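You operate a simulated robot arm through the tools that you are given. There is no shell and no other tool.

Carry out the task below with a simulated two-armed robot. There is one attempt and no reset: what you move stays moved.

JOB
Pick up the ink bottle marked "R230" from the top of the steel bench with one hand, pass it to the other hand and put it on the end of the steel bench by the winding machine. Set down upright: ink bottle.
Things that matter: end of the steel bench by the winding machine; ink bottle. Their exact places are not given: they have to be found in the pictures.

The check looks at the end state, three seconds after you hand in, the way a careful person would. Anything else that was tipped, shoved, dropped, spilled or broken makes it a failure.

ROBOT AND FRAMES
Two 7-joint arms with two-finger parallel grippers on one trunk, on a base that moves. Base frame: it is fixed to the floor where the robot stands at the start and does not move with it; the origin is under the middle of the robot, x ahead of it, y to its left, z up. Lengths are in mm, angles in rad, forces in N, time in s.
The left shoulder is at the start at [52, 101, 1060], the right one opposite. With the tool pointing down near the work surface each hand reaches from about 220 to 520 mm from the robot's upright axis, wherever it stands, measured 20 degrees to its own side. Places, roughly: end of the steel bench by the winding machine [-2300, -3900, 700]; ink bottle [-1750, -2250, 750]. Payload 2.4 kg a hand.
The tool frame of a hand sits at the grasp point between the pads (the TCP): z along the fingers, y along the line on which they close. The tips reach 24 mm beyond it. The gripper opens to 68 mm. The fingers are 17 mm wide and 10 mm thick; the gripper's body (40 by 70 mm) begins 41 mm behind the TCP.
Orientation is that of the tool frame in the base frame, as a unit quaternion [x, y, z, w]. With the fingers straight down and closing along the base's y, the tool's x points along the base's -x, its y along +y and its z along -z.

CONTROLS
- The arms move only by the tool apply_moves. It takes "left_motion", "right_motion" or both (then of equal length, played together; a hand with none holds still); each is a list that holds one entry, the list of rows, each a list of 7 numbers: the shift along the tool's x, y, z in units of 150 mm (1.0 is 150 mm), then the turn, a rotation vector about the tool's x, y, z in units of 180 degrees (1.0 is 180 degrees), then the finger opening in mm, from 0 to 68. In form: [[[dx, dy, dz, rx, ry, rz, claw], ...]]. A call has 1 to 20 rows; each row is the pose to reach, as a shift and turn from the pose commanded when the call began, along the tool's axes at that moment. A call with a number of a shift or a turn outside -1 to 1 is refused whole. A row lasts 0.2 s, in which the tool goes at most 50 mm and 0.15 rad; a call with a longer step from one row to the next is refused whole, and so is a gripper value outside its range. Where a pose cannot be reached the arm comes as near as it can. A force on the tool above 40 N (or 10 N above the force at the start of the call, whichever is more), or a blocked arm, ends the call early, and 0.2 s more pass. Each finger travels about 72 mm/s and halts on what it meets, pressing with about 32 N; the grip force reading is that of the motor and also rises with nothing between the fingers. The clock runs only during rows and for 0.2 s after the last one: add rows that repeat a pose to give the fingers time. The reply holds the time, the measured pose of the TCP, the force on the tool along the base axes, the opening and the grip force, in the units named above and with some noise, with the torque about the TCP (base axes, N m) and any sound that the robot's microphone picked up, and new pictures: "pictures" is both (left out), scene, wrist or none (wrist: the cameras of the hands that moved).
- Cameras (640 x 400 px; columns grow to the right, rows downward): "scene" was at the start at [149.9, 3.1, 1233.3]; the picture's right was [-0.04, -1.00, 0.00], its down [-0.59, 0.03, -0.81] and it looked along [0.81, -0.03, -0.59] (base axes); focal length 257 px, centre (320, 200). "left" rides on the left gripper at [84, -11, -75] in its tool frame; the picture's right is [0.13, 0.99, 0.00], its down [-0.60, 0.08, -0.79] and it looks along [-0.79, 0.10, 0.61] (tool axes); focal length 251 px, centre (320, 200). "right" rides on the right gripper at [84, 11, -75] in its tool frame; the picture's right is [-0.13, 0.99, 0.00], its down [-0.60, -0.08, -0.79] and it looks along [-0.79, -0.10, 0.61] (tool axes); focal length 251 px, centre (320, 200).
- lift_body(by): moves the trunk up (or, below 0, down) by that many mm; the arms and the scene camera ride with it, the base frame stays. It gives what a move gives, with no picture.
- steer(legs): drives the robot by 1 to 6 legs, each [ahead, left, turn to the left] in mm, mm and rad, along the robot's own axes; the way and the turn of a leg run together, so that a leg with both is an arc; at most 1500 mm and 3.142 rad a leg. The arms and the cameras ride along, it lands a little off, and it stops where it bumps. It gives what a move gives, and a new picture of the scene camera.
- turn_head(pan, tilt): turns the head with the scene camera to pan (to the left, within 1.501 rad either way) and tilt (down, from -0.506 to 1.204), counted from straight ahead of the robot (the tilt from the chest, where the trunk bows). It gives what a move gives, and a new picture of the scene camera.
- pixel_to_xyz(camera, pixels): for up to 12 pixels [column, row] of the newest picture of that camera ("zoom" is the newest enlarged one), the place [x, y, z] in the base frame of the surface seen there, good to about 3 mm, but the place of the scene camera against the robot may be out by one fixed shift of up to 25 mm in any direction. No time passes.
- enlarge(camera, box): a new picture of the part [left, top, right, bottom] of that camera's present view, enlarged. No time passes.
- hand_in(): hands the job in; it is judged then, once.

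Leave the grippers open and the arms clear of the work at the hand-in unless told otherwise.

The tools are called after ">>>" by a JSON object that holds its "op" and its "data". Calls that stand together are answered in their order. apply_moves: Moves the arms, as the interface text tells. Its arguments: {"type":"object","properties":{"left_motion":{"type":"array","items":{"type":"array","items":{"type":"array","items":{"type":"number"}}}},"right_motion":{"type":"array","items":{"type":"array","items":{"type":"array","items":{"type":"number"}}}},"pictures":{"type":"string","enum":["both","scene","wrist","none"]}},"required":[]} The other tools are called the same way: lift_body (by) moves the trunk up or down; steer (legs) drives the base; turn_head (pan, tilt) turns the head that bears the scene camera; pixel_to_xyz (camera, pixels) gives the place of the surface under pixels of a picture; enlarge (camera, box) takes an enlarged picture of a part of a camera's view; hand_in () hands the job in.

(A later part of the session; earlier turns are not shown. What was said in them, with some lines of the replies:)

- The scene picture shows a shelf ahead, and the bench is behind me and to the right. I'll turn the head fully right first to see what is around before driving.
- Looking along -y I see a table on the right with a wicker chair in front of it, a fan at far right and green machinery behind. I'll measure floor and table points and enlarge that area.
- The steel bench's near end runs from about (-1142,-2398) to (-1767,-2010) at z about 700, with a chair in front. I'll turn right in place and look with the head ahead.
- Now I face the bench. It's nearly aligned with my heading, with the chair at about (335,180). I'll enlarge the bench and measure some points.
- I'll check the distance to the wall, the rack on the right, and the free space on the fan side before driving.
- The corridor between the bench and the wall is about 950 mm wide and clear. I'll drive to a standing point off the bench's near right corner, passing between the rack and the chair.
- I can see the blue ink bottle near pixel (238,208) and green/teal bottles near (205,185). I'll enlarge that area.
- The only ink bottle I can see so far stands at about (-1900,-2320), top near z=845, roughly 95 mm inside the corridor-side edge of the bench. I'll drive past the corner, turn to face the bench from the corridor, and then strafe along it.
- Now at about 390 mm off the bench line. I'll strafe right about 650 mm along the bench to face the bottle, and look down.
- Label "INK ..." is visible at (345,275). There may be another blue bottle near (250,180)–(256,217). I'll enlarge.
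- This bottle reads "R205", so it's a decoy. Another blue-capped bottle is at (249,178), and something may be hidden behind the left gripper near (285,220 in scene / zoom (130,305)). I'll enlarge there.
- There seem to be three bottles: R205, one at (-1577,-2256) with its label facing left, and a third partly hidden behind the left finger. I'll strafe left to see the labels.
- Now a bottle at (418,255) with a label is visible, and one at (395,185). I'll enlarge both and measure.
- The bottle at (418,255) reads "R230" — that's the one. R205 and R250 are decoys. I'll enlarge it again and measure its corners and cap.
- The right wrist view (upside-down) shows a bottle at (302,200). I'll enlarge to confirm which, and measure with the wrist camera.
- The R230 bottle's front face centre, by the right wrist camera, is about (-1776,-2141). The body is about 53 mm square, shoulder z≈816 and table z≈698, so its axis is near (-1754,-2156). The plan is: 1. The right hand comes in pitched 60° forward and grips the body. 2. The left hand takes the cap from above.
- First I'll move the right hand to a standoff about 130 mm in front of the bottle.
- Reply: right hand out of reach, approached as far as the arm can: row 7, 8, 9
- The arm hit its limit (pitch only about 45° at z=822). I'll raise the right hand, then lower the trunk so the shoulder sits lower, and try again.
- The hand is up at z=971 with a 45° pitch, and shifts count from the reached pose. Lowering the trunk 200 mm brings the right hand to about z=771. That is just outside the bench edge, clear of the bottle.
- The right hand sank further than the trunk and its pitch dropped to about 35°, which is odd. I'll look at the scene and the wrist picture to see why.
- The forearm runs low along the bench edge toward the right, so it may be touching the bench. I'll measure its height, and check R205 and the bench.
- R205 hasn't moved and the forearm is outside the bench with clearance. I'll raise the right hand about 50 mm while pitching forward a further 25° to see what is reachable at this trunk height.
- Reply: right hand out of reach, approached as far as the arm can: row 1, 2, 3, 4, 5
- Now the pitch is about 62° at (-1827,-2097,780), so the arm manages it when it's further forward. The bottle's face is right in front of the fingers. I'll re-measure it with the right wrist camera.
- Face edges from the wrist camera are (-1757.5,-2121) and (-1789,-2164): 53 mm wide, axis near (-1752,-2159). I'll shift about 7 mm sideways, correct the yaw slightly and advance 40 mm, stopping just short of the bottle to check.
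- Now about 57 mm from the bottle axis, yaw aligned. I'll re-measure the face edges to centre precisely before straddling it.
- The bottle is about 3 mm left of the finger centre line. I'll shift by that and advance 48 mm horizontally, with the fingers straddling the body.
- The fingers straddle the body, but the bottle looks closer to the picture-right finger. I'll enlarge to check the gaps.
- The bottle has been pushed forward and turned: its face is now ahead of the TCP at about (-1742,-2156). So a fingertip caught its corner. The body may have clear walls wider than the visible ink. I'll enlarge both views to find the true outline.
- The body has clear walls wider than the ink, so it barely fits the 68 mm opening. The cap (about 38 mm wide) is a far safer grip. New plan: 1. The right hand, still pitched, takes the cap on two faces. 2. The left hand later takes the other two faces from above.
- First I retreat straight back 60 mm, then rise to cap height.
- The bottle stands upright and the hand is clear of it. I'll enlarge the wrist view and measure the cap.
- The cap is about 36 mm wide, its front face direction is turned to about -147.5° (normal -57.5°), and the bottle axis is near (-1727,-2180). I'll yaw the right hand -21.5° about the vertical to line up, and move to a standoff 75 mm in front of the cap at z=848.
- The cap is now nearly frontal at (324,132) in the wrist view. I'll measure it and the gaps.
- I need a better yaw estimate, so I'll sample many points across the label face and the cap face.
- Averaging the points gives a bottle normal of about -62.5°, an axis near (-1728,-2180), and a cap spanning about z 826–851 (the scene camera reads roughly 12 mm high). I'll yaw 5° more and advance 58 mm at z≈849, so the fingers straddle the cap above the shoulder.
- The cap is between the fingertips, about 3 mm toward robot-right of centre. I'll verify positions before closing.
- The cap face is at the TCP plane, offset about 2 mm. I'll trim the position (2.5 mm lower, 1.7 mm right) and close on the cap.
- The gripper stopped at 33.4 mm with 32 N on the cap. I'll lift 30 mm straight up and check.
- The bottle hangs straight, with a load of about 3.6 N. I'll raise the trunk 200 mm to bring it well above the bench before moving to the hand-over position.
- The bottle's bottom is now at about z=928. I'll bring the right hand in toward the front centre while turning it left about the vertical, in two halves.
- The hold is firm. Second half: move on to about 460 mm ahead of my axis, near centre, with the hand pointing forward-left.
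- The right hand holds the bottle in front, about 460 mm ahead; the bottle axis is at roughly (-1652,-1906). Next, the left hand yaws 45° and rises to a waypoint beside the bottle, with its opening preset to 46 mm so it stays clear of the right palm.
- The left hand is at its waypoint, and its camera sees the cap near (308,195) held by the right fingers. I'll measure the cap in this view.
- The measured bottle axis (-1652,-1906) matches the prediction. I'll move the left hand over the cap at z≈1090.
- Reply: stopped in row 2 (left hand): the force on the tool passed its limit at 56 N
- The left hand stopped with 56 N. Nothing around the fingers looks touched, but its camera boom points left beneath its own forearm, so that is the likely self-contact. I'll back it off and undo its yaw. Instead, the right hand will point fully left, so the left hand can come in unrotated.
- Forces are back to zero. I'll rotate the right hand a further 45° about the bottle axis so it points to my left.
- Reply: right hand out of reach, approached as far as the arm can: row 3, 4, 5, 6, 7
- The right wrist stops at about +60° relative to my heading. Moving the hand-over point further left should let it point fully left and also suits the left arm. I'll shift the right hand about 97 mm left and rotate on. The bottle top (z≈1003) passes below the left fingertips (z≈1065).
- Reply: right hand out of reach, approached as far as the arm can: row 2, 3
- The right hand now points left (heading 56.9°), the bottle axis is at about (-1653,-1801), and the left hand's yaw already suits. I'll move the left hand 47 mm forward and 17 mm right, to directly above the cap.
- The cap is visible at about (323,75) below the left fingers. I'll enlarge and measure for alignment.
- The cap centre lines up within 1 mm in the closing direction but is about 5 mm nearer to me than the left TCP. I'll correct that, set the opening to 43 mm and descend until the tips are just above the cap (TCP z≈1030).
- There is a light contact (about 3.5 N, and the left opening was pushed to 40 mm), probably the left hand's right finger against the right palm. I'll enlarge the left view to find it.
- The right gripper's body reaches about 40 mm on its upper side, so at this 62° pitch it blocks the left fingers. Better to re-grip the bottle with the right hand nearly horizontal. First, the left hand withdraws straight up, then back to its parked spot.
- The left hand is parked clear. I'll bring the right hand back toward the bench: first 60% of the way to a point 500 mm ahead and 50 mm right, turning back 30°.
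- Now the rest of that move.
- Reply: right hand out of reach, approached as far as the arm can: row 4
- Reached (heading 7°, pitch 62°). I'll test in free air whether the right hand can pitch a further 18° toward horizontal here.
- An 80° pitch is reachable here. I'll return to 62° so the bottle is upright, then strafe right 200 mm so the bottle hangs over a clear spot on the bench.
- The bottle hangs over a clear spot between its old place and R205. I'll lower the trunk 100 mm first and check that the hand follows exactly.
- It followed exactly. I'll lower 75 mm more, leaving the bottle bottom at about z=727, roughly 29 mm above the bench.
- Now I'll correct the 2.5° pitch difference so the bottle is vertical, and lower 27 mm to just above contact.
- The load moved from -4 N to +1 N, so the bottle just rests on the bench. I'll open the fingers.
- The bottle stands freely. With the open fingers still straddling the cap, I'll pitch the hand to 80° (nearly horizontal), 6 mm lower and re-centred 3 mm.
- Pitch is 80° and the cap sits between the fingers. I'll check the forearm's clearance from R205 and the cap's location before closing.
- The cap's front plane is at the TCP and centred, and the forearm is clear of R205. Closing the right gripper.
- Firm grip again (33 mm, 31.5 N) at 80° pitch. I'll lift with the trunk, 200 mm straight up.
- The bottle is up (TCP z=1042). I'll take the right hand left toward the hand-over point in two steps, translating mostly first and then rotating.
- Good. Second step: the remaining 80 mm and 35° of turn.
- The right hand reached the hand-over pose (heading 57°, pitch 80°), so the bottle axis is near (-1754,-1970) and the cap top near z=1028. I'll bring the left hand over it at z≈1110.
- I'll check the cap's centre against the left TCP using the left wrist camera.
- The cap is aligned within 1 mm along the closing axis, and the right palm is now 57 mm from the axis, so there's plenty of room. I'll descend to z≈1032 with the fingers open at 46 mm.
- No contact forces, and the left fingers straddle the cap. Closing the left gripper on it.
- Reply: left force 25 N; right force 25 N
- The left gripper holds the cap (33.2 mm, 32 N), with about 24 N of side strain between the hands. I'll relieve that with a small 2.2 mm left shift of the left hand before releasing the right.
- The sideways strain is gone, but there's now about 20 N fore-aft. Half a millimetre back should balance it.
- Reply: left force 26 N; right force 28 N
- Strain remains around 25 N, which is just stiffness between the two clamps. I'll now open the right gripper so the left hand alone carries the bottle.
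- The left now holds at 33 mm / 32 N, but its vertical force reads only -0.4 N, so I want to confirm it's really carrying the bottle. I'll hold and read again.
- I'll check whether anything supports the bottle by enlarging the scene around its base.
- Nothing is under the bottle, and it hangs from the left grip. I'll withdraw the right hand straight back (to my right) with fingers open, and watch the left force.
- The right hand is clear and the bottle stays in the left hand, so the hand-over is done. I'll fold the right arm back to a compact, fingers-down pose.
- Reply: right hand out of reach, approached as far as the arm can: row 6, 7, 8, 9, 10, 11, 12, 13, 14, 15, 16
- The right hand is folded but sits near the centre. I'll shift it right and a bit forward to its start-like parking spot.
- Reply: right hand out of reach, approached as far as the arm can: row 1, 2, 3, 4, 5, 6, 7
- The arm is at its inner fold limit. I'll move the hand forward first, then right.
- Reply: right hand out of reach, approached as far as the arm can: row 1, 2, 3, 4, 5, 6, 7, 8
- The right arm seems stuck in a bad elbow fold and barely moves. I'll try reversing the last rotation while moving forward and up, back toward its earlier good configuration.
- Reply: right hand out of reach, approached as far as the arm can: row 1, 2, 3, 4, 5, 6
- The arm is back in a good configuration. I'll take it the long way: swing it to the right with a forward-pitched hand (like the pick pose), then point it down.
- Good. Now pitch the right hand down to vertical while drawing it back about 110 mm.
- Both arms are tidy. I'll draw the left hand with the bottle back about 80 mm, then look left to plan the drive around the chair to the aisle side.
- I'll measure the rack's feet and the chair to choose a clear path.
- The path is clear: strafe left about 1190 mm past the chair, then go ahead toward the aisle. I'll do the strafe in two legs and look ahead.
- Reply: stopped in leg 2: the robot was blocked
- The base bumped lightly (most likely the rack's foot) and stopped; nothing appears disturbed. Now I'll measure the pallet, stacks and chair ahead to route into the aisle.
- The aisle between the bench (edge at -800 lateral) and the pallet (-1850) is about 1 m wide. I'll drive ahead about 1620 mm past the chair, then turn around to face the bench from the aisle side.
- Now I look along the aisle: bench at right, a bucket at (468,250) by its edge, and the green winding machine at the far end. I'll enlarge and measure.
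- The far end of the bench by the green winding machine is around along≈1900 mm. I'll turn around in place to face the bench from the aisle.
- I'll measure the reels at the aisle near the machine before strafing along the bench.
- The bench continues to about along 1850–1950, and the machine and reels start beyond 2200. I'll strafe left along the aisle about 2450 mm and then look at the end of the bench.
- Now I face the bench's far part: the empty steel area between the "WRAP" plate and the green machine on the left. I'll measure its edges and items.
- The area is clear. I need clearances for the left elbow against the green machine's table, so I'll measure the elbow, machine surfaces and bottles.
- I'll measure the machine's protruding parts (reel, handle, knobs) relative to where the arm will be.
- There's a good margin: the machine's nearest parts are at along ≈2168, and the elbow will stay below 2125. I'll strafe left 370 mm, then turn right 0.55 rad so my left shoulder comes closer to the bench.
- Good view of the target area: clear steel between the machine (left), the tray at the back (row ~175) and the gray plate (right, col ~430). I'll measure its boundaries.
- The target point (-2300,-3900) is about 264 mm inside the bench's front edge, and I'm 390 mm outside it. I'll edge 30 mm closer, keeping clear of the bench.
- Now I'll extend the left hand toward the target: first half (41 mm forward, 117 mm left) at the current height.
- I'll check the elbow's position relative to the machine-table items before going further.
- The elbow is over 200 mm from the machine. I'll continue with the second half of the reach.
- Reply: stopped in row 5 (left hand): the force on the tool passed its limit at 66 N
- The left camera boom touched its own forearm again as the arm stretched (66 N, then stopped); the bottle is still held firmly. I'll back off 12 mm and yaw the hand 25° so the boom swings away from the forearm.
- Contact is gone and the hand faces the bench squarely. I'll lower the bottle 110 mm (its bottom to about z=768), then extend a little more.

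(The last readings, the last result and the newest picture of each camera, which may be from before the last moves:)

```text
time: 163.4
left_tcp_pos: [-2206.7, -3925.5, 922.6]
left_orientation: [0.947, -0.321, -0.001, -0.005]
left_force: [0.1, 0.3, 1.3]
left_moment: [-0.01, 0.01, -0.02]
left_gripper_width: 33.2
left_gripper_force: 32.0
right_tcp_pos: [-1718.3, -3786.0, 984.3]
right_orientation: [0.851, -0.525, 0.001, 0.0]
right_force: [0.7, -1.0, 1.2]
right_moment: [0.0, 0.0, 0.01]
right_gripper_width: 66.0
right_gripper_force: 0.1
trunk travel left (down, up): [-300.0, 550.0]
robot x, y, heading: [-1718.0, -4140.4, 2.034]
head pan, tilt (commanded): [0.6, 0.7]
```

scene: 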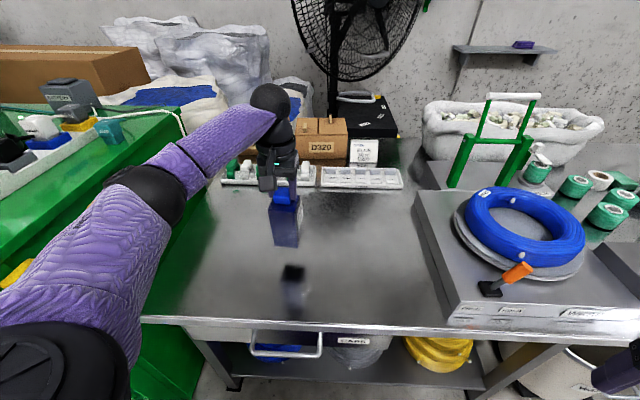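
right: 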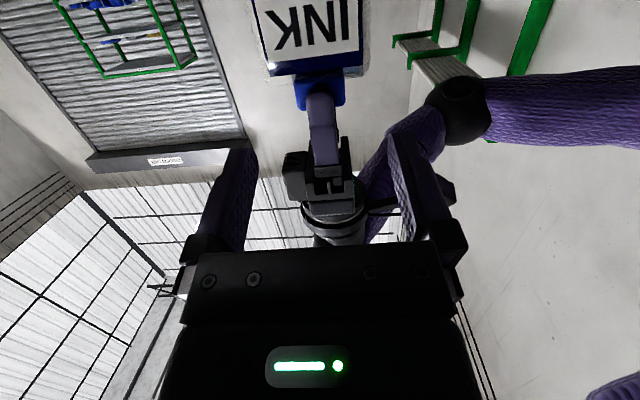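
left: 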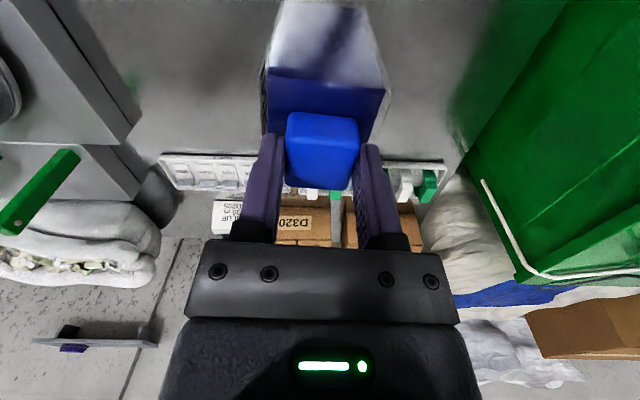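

Good. Now extend about 43 mm further toward the target centre.

>>> {"op": "apply_moves", "data": {"left_motion": [[[-0.053, 0.05, 0, 0, 0, 0, 5], [-0.106, 0.099, 0, 0, 0, 0, 5], [-0.16, 0.148, 0, 0, 0, 0, 5], [-0.213, 0.197, 0, 0, 0, 0, 5], [-0.213, 0.197, 0, 0, 0, 0, 5]]], "pictures": "both"}}

```text
time: 164.6
left_tcp_pos: [-2248.9, -3928.3, 923.5]
left_orientation: [0.947, -0.321, -0.002, -0.005]
left_force: [-0.2, -0.9, -0.7]
left_moment: [0.0, 0.04, 0.01]
left_gripper_width: 33.1
left_gripper_force: 31.6
right_tcp_pos: [-1718.6, -3787.5, 985.2]
right_orientation: [0.851, -0.526, 0.001, 0.0]
right_force: [-0.1, 0.1, 0.9]
right_moment: [0.04, -0.01, 0.03]
right_gripper_width: 66.3
right_gripper_force: 0.2
trunk travel left (down, up): [-300.0, 550.0]
robot x, y, heading: [-1714.3, -4141.5, 2.032]
head pan, tilt (commanded): [0.6, 0.7]
```

scene: 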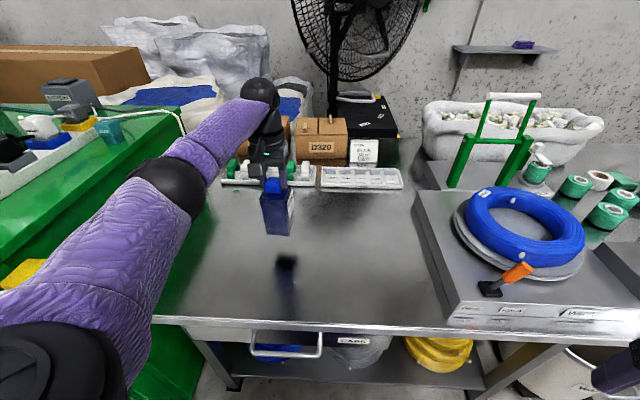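
left: 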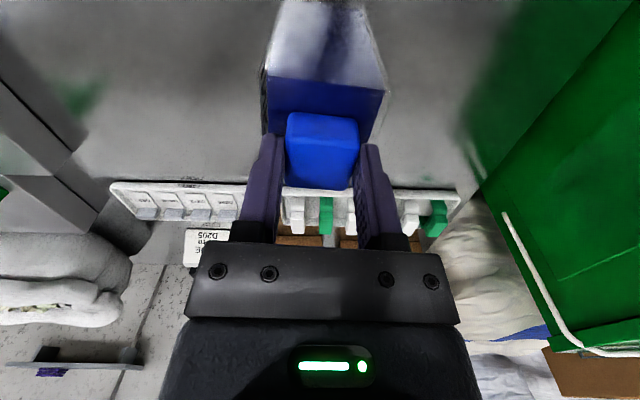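

At (-2249,-3928). I'll measure the bench surface height here with the left wrist camera for the final descent.

>>> {"op": "pixel_to_xyz", "data": {"camera": "left", "pixels": [[200, 120], [430, 110], [210, 60], [420, 60], [320, 60], [300, 20], [340, 20], [325, 150], [270, 80], [380, 85], [150, 140], [180, 90]]}}

```text
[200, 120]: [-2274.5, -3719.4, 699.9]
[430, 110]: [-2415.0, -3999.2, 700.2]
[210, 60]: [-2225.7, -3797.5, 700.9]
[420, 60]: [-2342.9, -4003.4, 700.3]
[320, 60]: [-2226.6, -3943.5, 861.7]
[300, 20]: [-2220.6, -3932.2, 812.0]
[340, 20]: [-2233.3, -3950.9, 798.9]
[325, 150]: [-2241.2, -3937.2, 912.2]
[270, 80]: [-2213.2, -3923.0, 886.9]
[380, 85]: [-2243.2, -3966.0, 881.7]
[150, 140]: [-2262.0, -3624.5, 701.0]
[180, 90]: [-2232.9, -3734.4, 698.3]
```

Bench z is 700 here, so contact is expected near TCP z≈856. I'll lower to about 861 first.

>>> {"op": "apply_moves", "data": {"left_motion": [[[0, 0, 0.1, 0, 0, 0, 5], [0, 0, 0.2, 0, 0, 0, 5], [0, 0, 0.29, 0, 0, 0, 5], [0, 0, 0.36, 0, 0, 0, 5], [0, 0, 0.413, 0, 0, 0, 5], [0, 0, 0.413, 0, 0, 0, 5]]], "pictures": "both"}}

```text
time: 166.0
left_tcp_pos: [-2248.9, -3928.2, 861.5]
left_orientation: [0.947, -0.321, -0.002, -0.006]
left_force: [-0.1, 0.5, -1.0]
left_moment: [0.01, -0.01, 0.03]
left_gripper_width: 33.0
left_gripper_force: 31.3
right_tcp_pos: [-1718.3, -3786.6, 984.6]
right_orientation: [0.851, -0.525, 0.001, 0.0]
right_force: [-0.6, -0.7, -0.6]
right_moment: [0.01, 0.01, -0.02]
right_gripper_width: 66.0
right_gripper_force: 0.0
trunk travel left (down, up): [-300.0, 550.0]
robot x, y, heading: [-1715.1, -4139.1, 2.032]
head pan, tilt (commanded): [0.6, 0.7]
```

scene: 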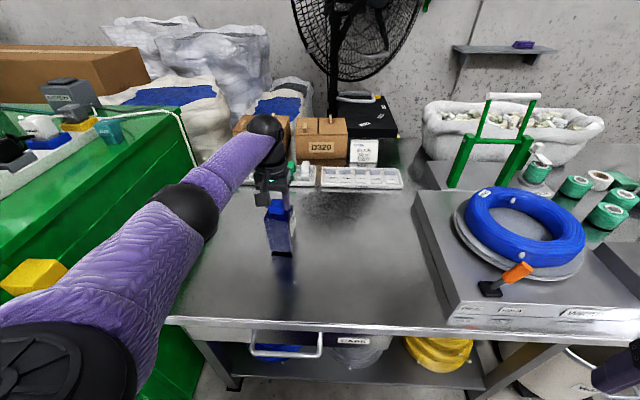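
left: 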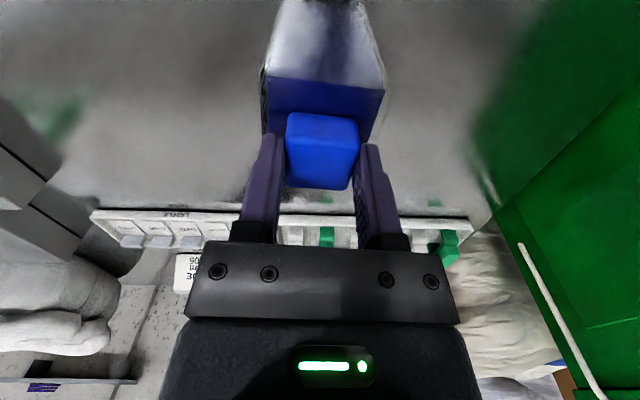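

The bottle's base is a few mm above its reflection. I'll lower 4 mm in small steps and read the force.

>>> {"op": "apply_moves", "data": {"left_motion": [[[0, 0, 0.007, 0, 0, 0, 5], [0, 0, 0.014, 0, 0, 0, 5], [0, 0, 0.02, 0, 0, 0, 5], [0, 0, 0.027, 0, 0, 0, 5], [0, 0, 0.027, 0, 0, 0, 5]]], "pictures": "none"}}

```text
time: 167.2
left_tcp_pos: [-2249.3, -3929.2, 857.4]
left_orientation: [0.947, -0.32, -0.002, -0.006]
left_force: [-0.8, 0.5, -0.3]
left_moment: [-0.01, -0.01, 0.02]
left_gripper_width: 33.1
left_gripper_force: 32.0
right_tcp_pos: [-1719.4, -3787.1, 983.7]
right_orientation: [0.851, -0.525, 0.001, -0.001]
right_force: [-0.4, 1.0, 0.2]
right_moment: [-0.03, -0.01, -0.01]
right_gripper_width: 66.0
right_gripper_force: 0.0
trunk travel left (down, up): [-300.0, 550.0]
robot x, y, heading: [-1715.6, -4144.5, 2.035]
head pan, tilt (commanded): [0.6, 0.7]
```

No contact yet at 857.4. Another 2 mm.

>>> {"op": "apply_moves", "data": {"left_motion": [[[0, 0, 0.007, 0, 0, 0, 5], [0, 0, 0.013, 0, 0, 0, 5], [0, 0, 0.013, 0, 0, 0, 5]]], "pictures": "none"}}

```text
time: 168.0
left_tcp_pos: [-2249.0, -3928.5, 857.4]
left_orientation: [0.947, -0.321, -0.003, -0.006]
left_force: [-0.4, 0.2, 6.1]
left_moment: [-0.29, -0.04, 0.01]
left_gripper_width: 32.9
left_gripper_force: 32.3
right_tcp_pos: [-1717.6, -3787.9, 984.1]
right_orientation: [0.851, -0.525, 0.0, 0.0]
right_force: [-0.5, 0.5, 0.4]
right_moment: [0.02, 0.04, -0.03]
right_gripper_width: 65.8
right_gripper_force: 0.0
trunk travel left (down, up): [-300.0, 550.0]
robot x, y, heading: [-1714.2, -4143.2, 2.034]
head pan, tilt (commanded): [0.6, 0.7]
```

Contact: +6 N at TCP z≈856, with the bottle resting on the bench (slight edge contact under 1°). I'll open the left fingers gradually.

>>> {"op": "apply_moves", "data": {"left_motion": [[[0, 0, 0, 0, 0, 0, 34], [0, 0, 0, 0, 0, 0, 36], [0, 0, 0, 0, 0, 0, 39], [0, 0, 0, 0, 0, 0, 44], [0, 0, 0, 0, 0, 0, 52], [0, 0, 0, 0, 0, 0, 60], [0, 0, 0, 0, 0, 0, 60]]], "pictures": "both"}}

```text
time: 169.6
left_tcp_pos: [-2249.7, -3928.3, 855.8]
left_orientation: [0.947, -0.321, -0.002, -0.006]
left_force: [-0.3, -0.2, -0.5]
left_moment: [0.02, 0.01, 0.01]
left_gripper_width: 60.0
left_gripper_force: 0.0
right_tcp_pos: [-1718.9, -3786.9, 983.7]
right_orientation: [0.851, -0.526, 0.001, -0.001]
right_force: [0.0, 0.1, -0.5]
right_moment: [0.0, 0.01, 0.01]
right_gripper_width: 65.8
right_gripper_force: 0.1
trunk travel left (down, up): [-300.0, 550.0]
robot x, y, heading: [-1720.4, -4139.5, 2.034]
head pan, tilt (commanded): [0.6, 0.7]
```

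scene: 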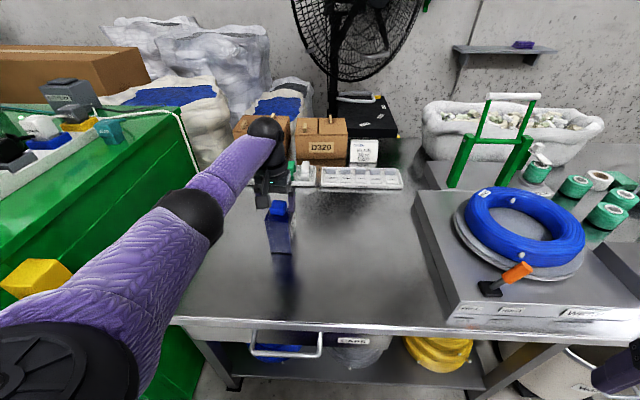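
left: 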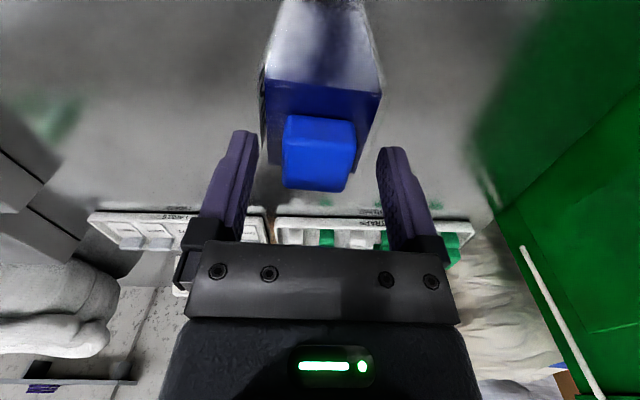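

The bottle stands on its own and the fingers are clear of the cap. I'll raise the left hand straight up.

>>> {"op": "apply_moves", "data": {"left_motion": [[[0, 0, -0.08, 0, 0, 0, 62], [0, 0, -0.18, 0, 0, 0, 66], [0, 0, -0.32, 0, 0, 0, 68], [0, 0, -0.48, 0, 0, 0, 68], [0, 0, -0.65, 0, 0, 0, 68], [0, 0, -0.8, 0, 0, 0, 68], [0, 0, -0.8, 0, 0, 0, 68]]], "pictures": "both"}}

```text
time: 171.2
left_tcp_pos: [-2249.4, -3929.5, 975.4]
left_orientation: [0.947, -0.321, -0.002, -0.006]
left_force: [0.1, 0.2, 0.1]
left_moment: [-0.03, 0.01, 0.02]
left_gripper_width: 67.8
left_gripper_force: 0.0
right_tcp_pos: [-1718.5, -3787.8, 984.9]
right_orientation: [0.851, -0.525, 0.001, 0.0]
right_force: [0.6, 0.1, -0.6]
right_moment: [0.01, 0.0, 0.0]
right_gripper_width: 66.0
right_gripper_force: 0.0
trunk travel left (down, up): [-300.0, 550.0]
robot x, y, heading: [-1716.7, -4143.8, 2.034]
head pan, tilt (commanded): [0.6, 0.7]
```

scene: 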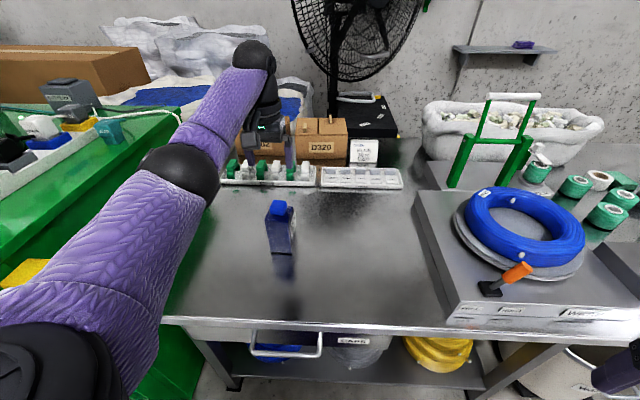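
left: 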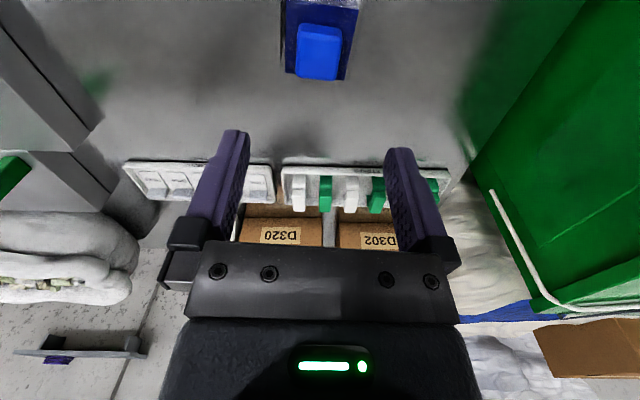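

The bottle stands upright at (280,228). I'll enlarge to verify and measure it.

>>> {"op": "enlarge", "data": {"camera": "scene", "box": [220, 160, 350, 300]}}

>>> {"op": "pixel_to_xyz", "data": {"camera": "scene", "pixels": [[280, 208], [270, 225], [293, 225], [272, 250], [292, 250], [282, 240], [300, 260], [250, 240]]}}

```text
2.86 times, centred on (285, 230) of scene
```

zoom: 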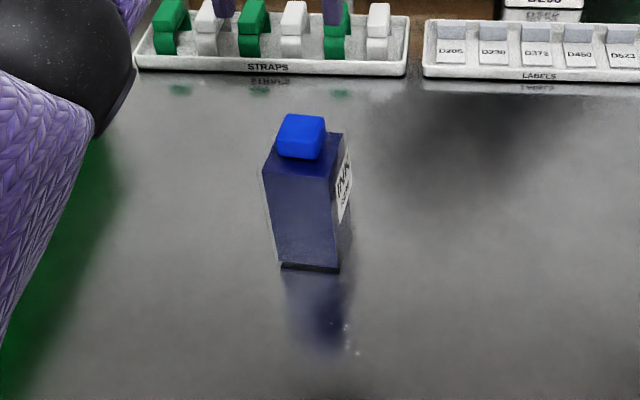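

```text
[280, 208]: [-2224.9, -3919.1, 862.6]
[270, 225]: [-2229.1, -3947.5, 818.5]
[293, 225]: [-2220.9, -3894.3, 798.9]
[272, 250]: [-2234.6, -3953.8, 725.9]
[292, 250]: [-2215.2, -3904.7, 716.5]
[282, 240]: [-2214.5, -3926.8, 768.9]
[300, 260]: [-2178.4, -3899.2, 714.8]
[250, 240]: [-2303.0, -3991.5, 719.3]
```

The bottle is upright in the clear area of the bench end. Now I'll retract the left hand: up a bit, back toward me, and yaw back gradually.

>>> {"op": "apply_moves", "data": {"left_motion": [[[0.05, -0.05, -0.1, 0, 0, 0, 68], [0.15, -0.15, -0.2, 0, 0, 0, 68], [0.28, -0.28, -0.3, 0, 0, 0, 68], [0.42, -0.42, -0.3, 0, 0, 0, 68], [0.56, -0.56, -0.3, 0, 0, 0.03, 68], [0.7, -0.7, -0.3, 0, 0, 0.065, 68], [0.82, -0.82, -0.3, 0, 0, 0.1, 68], [0.95, -0.95, -0.3, 0, 0, 0.14, 68], [0.95, -0.95, -0.3, 0, 0, 0.14, 68]]], "pictures": "scene"}}

```text
time: 173.2
left_tcp_pos: [-2050.5, -3905.6, 1021.1]
left_orientation: [0.854, -0.52, -0.002, -0.005]
left_force: [0.5, 1.3, -0.1]
left_moment: [-0.01, 0.01, 0.04]
left_gripper_width: 68.0
left_gripper_force: 0.1
right_tcp_pos: [-1718.5, -3787.4, 984.1]
right_orientation: [0.851, -0.525, 0.0, 0.0]
right_force: [-0.5, 0.0, -0.1]
right_moment: [-0.05, 0.01, 0.02]
right_gripper_width: 65.8
right_gripper_force: 0.0
trunk travel left (down, up): [-300.0, 550.0]
robot x, y, heading: [-1715.7, -4142.3, 2.032]
head pan, tilt (commanded): [0.6, 0.7]
```

scene: 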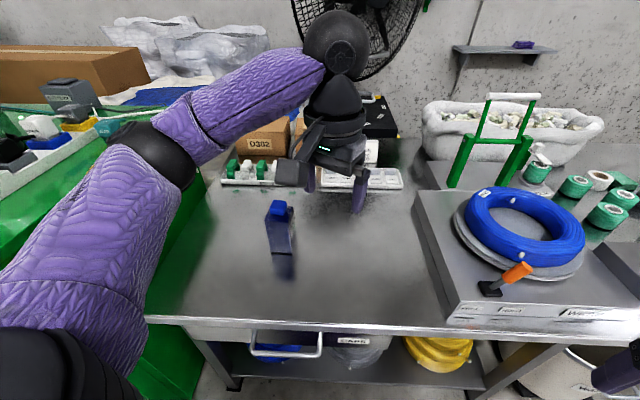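

The bottle remains upright and untouched. I'll back the base 150 mm away from the bench so both arms are clear, and take a final look.

>>> {"op": "steer", "data": {"legs": [[-128, -78, 0]]}}

>>> {"op": "enlarge", "data": {"camera": "scene", "box": [150, 130, 420, 330]}}

```text
time: 174.6
left_tcp_pos: [-1922.7, -3983.6, 1020.3]
left_orientation: [0.853, -0.521, -0.001, -0.006]
left_force: [-0.2, -0.8, 0.0]
left_moment: [-0.01, 0.02, 0.01]
left_gripper_width: 68.2
left_gripper_force: 0.1
right_tcp_pos: [-1589.6, -3866.2, 985.0]
right_orientation: [0.85, -0.526, 0.001, 0.0]
right_force: [0.3, 0.2, -0.1]
right_moment: [-0.02, -0.02, -0.01]
right_gripper_width: 65.9
right_gripper_force: 0.0
trunk travel left (down, up): [-300.0, 550.0]
robot x, y, heading: [-1589.6, -4221.1, 2.035]
head pan, tilt (commanded): [0.6, 0.7]
```

scene: 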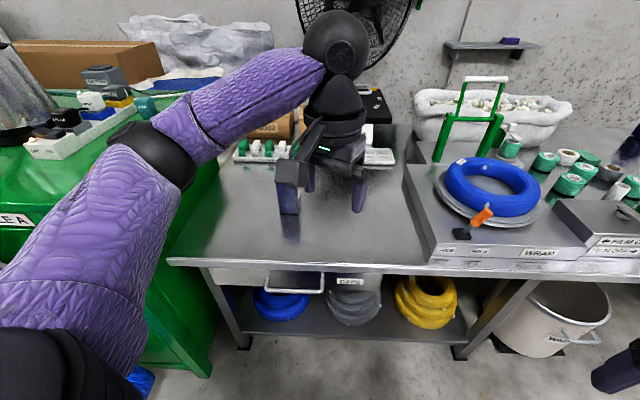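

```text
2.00 times, centred on (285, 230) of scene
```

zoom: 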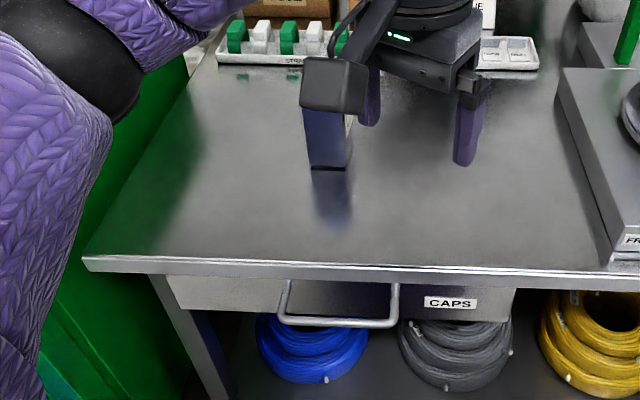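

The bottle stands upright (the wrist camera just overlaps its cap in this view). Before handing in, I'll glance right to check that the other bottles and the chair are undisturbed.

>>> {"op": "turn_head", "data": {"pan": -0.35, "tilt": 0.4}}

>>> {"op": "enlarge", "data": {"camera": "scene", "box": [200, 80, 520, 280]}}

```text
time: 175.8
left_tcp_pos: [-1923.0, -3982.8, 1020.6]
left_orientation: [0.854, -0.521, -0.003, -0.005]
left_force: [0.8, 0.2, 0.4]
left_moment: [-0.01, 0.0, 0.04]
left_gripper_width: 67.9
left_gripper_force: 0.1
right_tcp_pos: [-1589.6, -3867.4, 984.2]
right_orientation: [0.85, -0.527, 0.001, 0.0]
right_force: [0.4, 0.0, -0.3]
right_moment: [0.01, -0.04, -0.02]
right_gripper_width: 66.2
right_gripper_force: 0.0
trunk travel left (down, up): [-300.0, 550.0]
robot x, y, heading: [-1584.6, -4221.8, 2.031]
head pan, tilt (commanded): [-0.351, 0.4]
```

scene: 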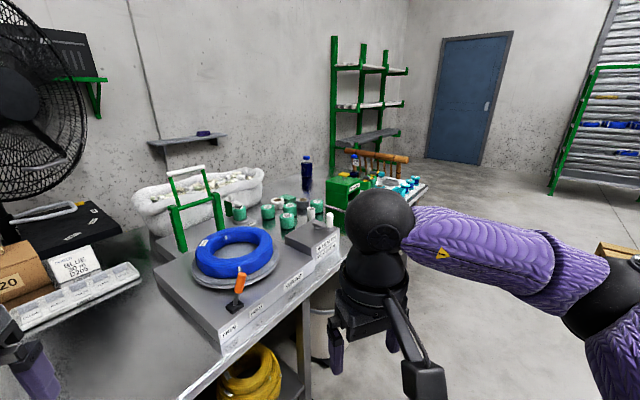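

```text
2.00 times, centred on (360, 180) of scene
```

zoom: 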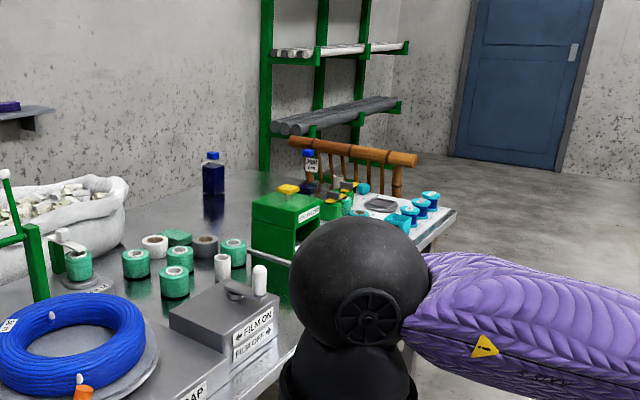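

R205 and R250 stand in their places, and the chair and the rack with its bars look unchanged. The R230 bottle stands upright on the bench end by the winding machine. Both grippers are open and clear of the bench, so I'm handing in.

>>> {"op": "hand_in", "data": {}}

```text
The job is handed in.
```

The R230 ink bottle now stands upright on the clear end of the steel bench by the winding machine. It is about 60–70 mm from the rough position you gave. I picked it up with the right hand, passed it to the left hand in the air, and set it down with the left.

A few things did not go cleanly:

- **First grasp:** a fingertip pushed the bottle about 35 mm and turned it, because its clear walls are wider than the ink. It stayed upright, and I gripped the cap instead.
- **Re-grip:** I set the bottle back on the bench once to change the right hand's angle before passing it over.
- **Base bump:** the base bumped something while driving around the chair, most likely the foot of the wall rack. The rack and its bars looked unchanged afterwards.
- **Arm contacts:** the left arm stopped twice on force, at 56 N and 66 N. The likely cause was its wrist camera touching its own forearm, and the bottle was not disturbed.

In the last look before handing in, the R205 and R250 bottles and the chair were where they had been. Both grippers are open and clear of the bench.
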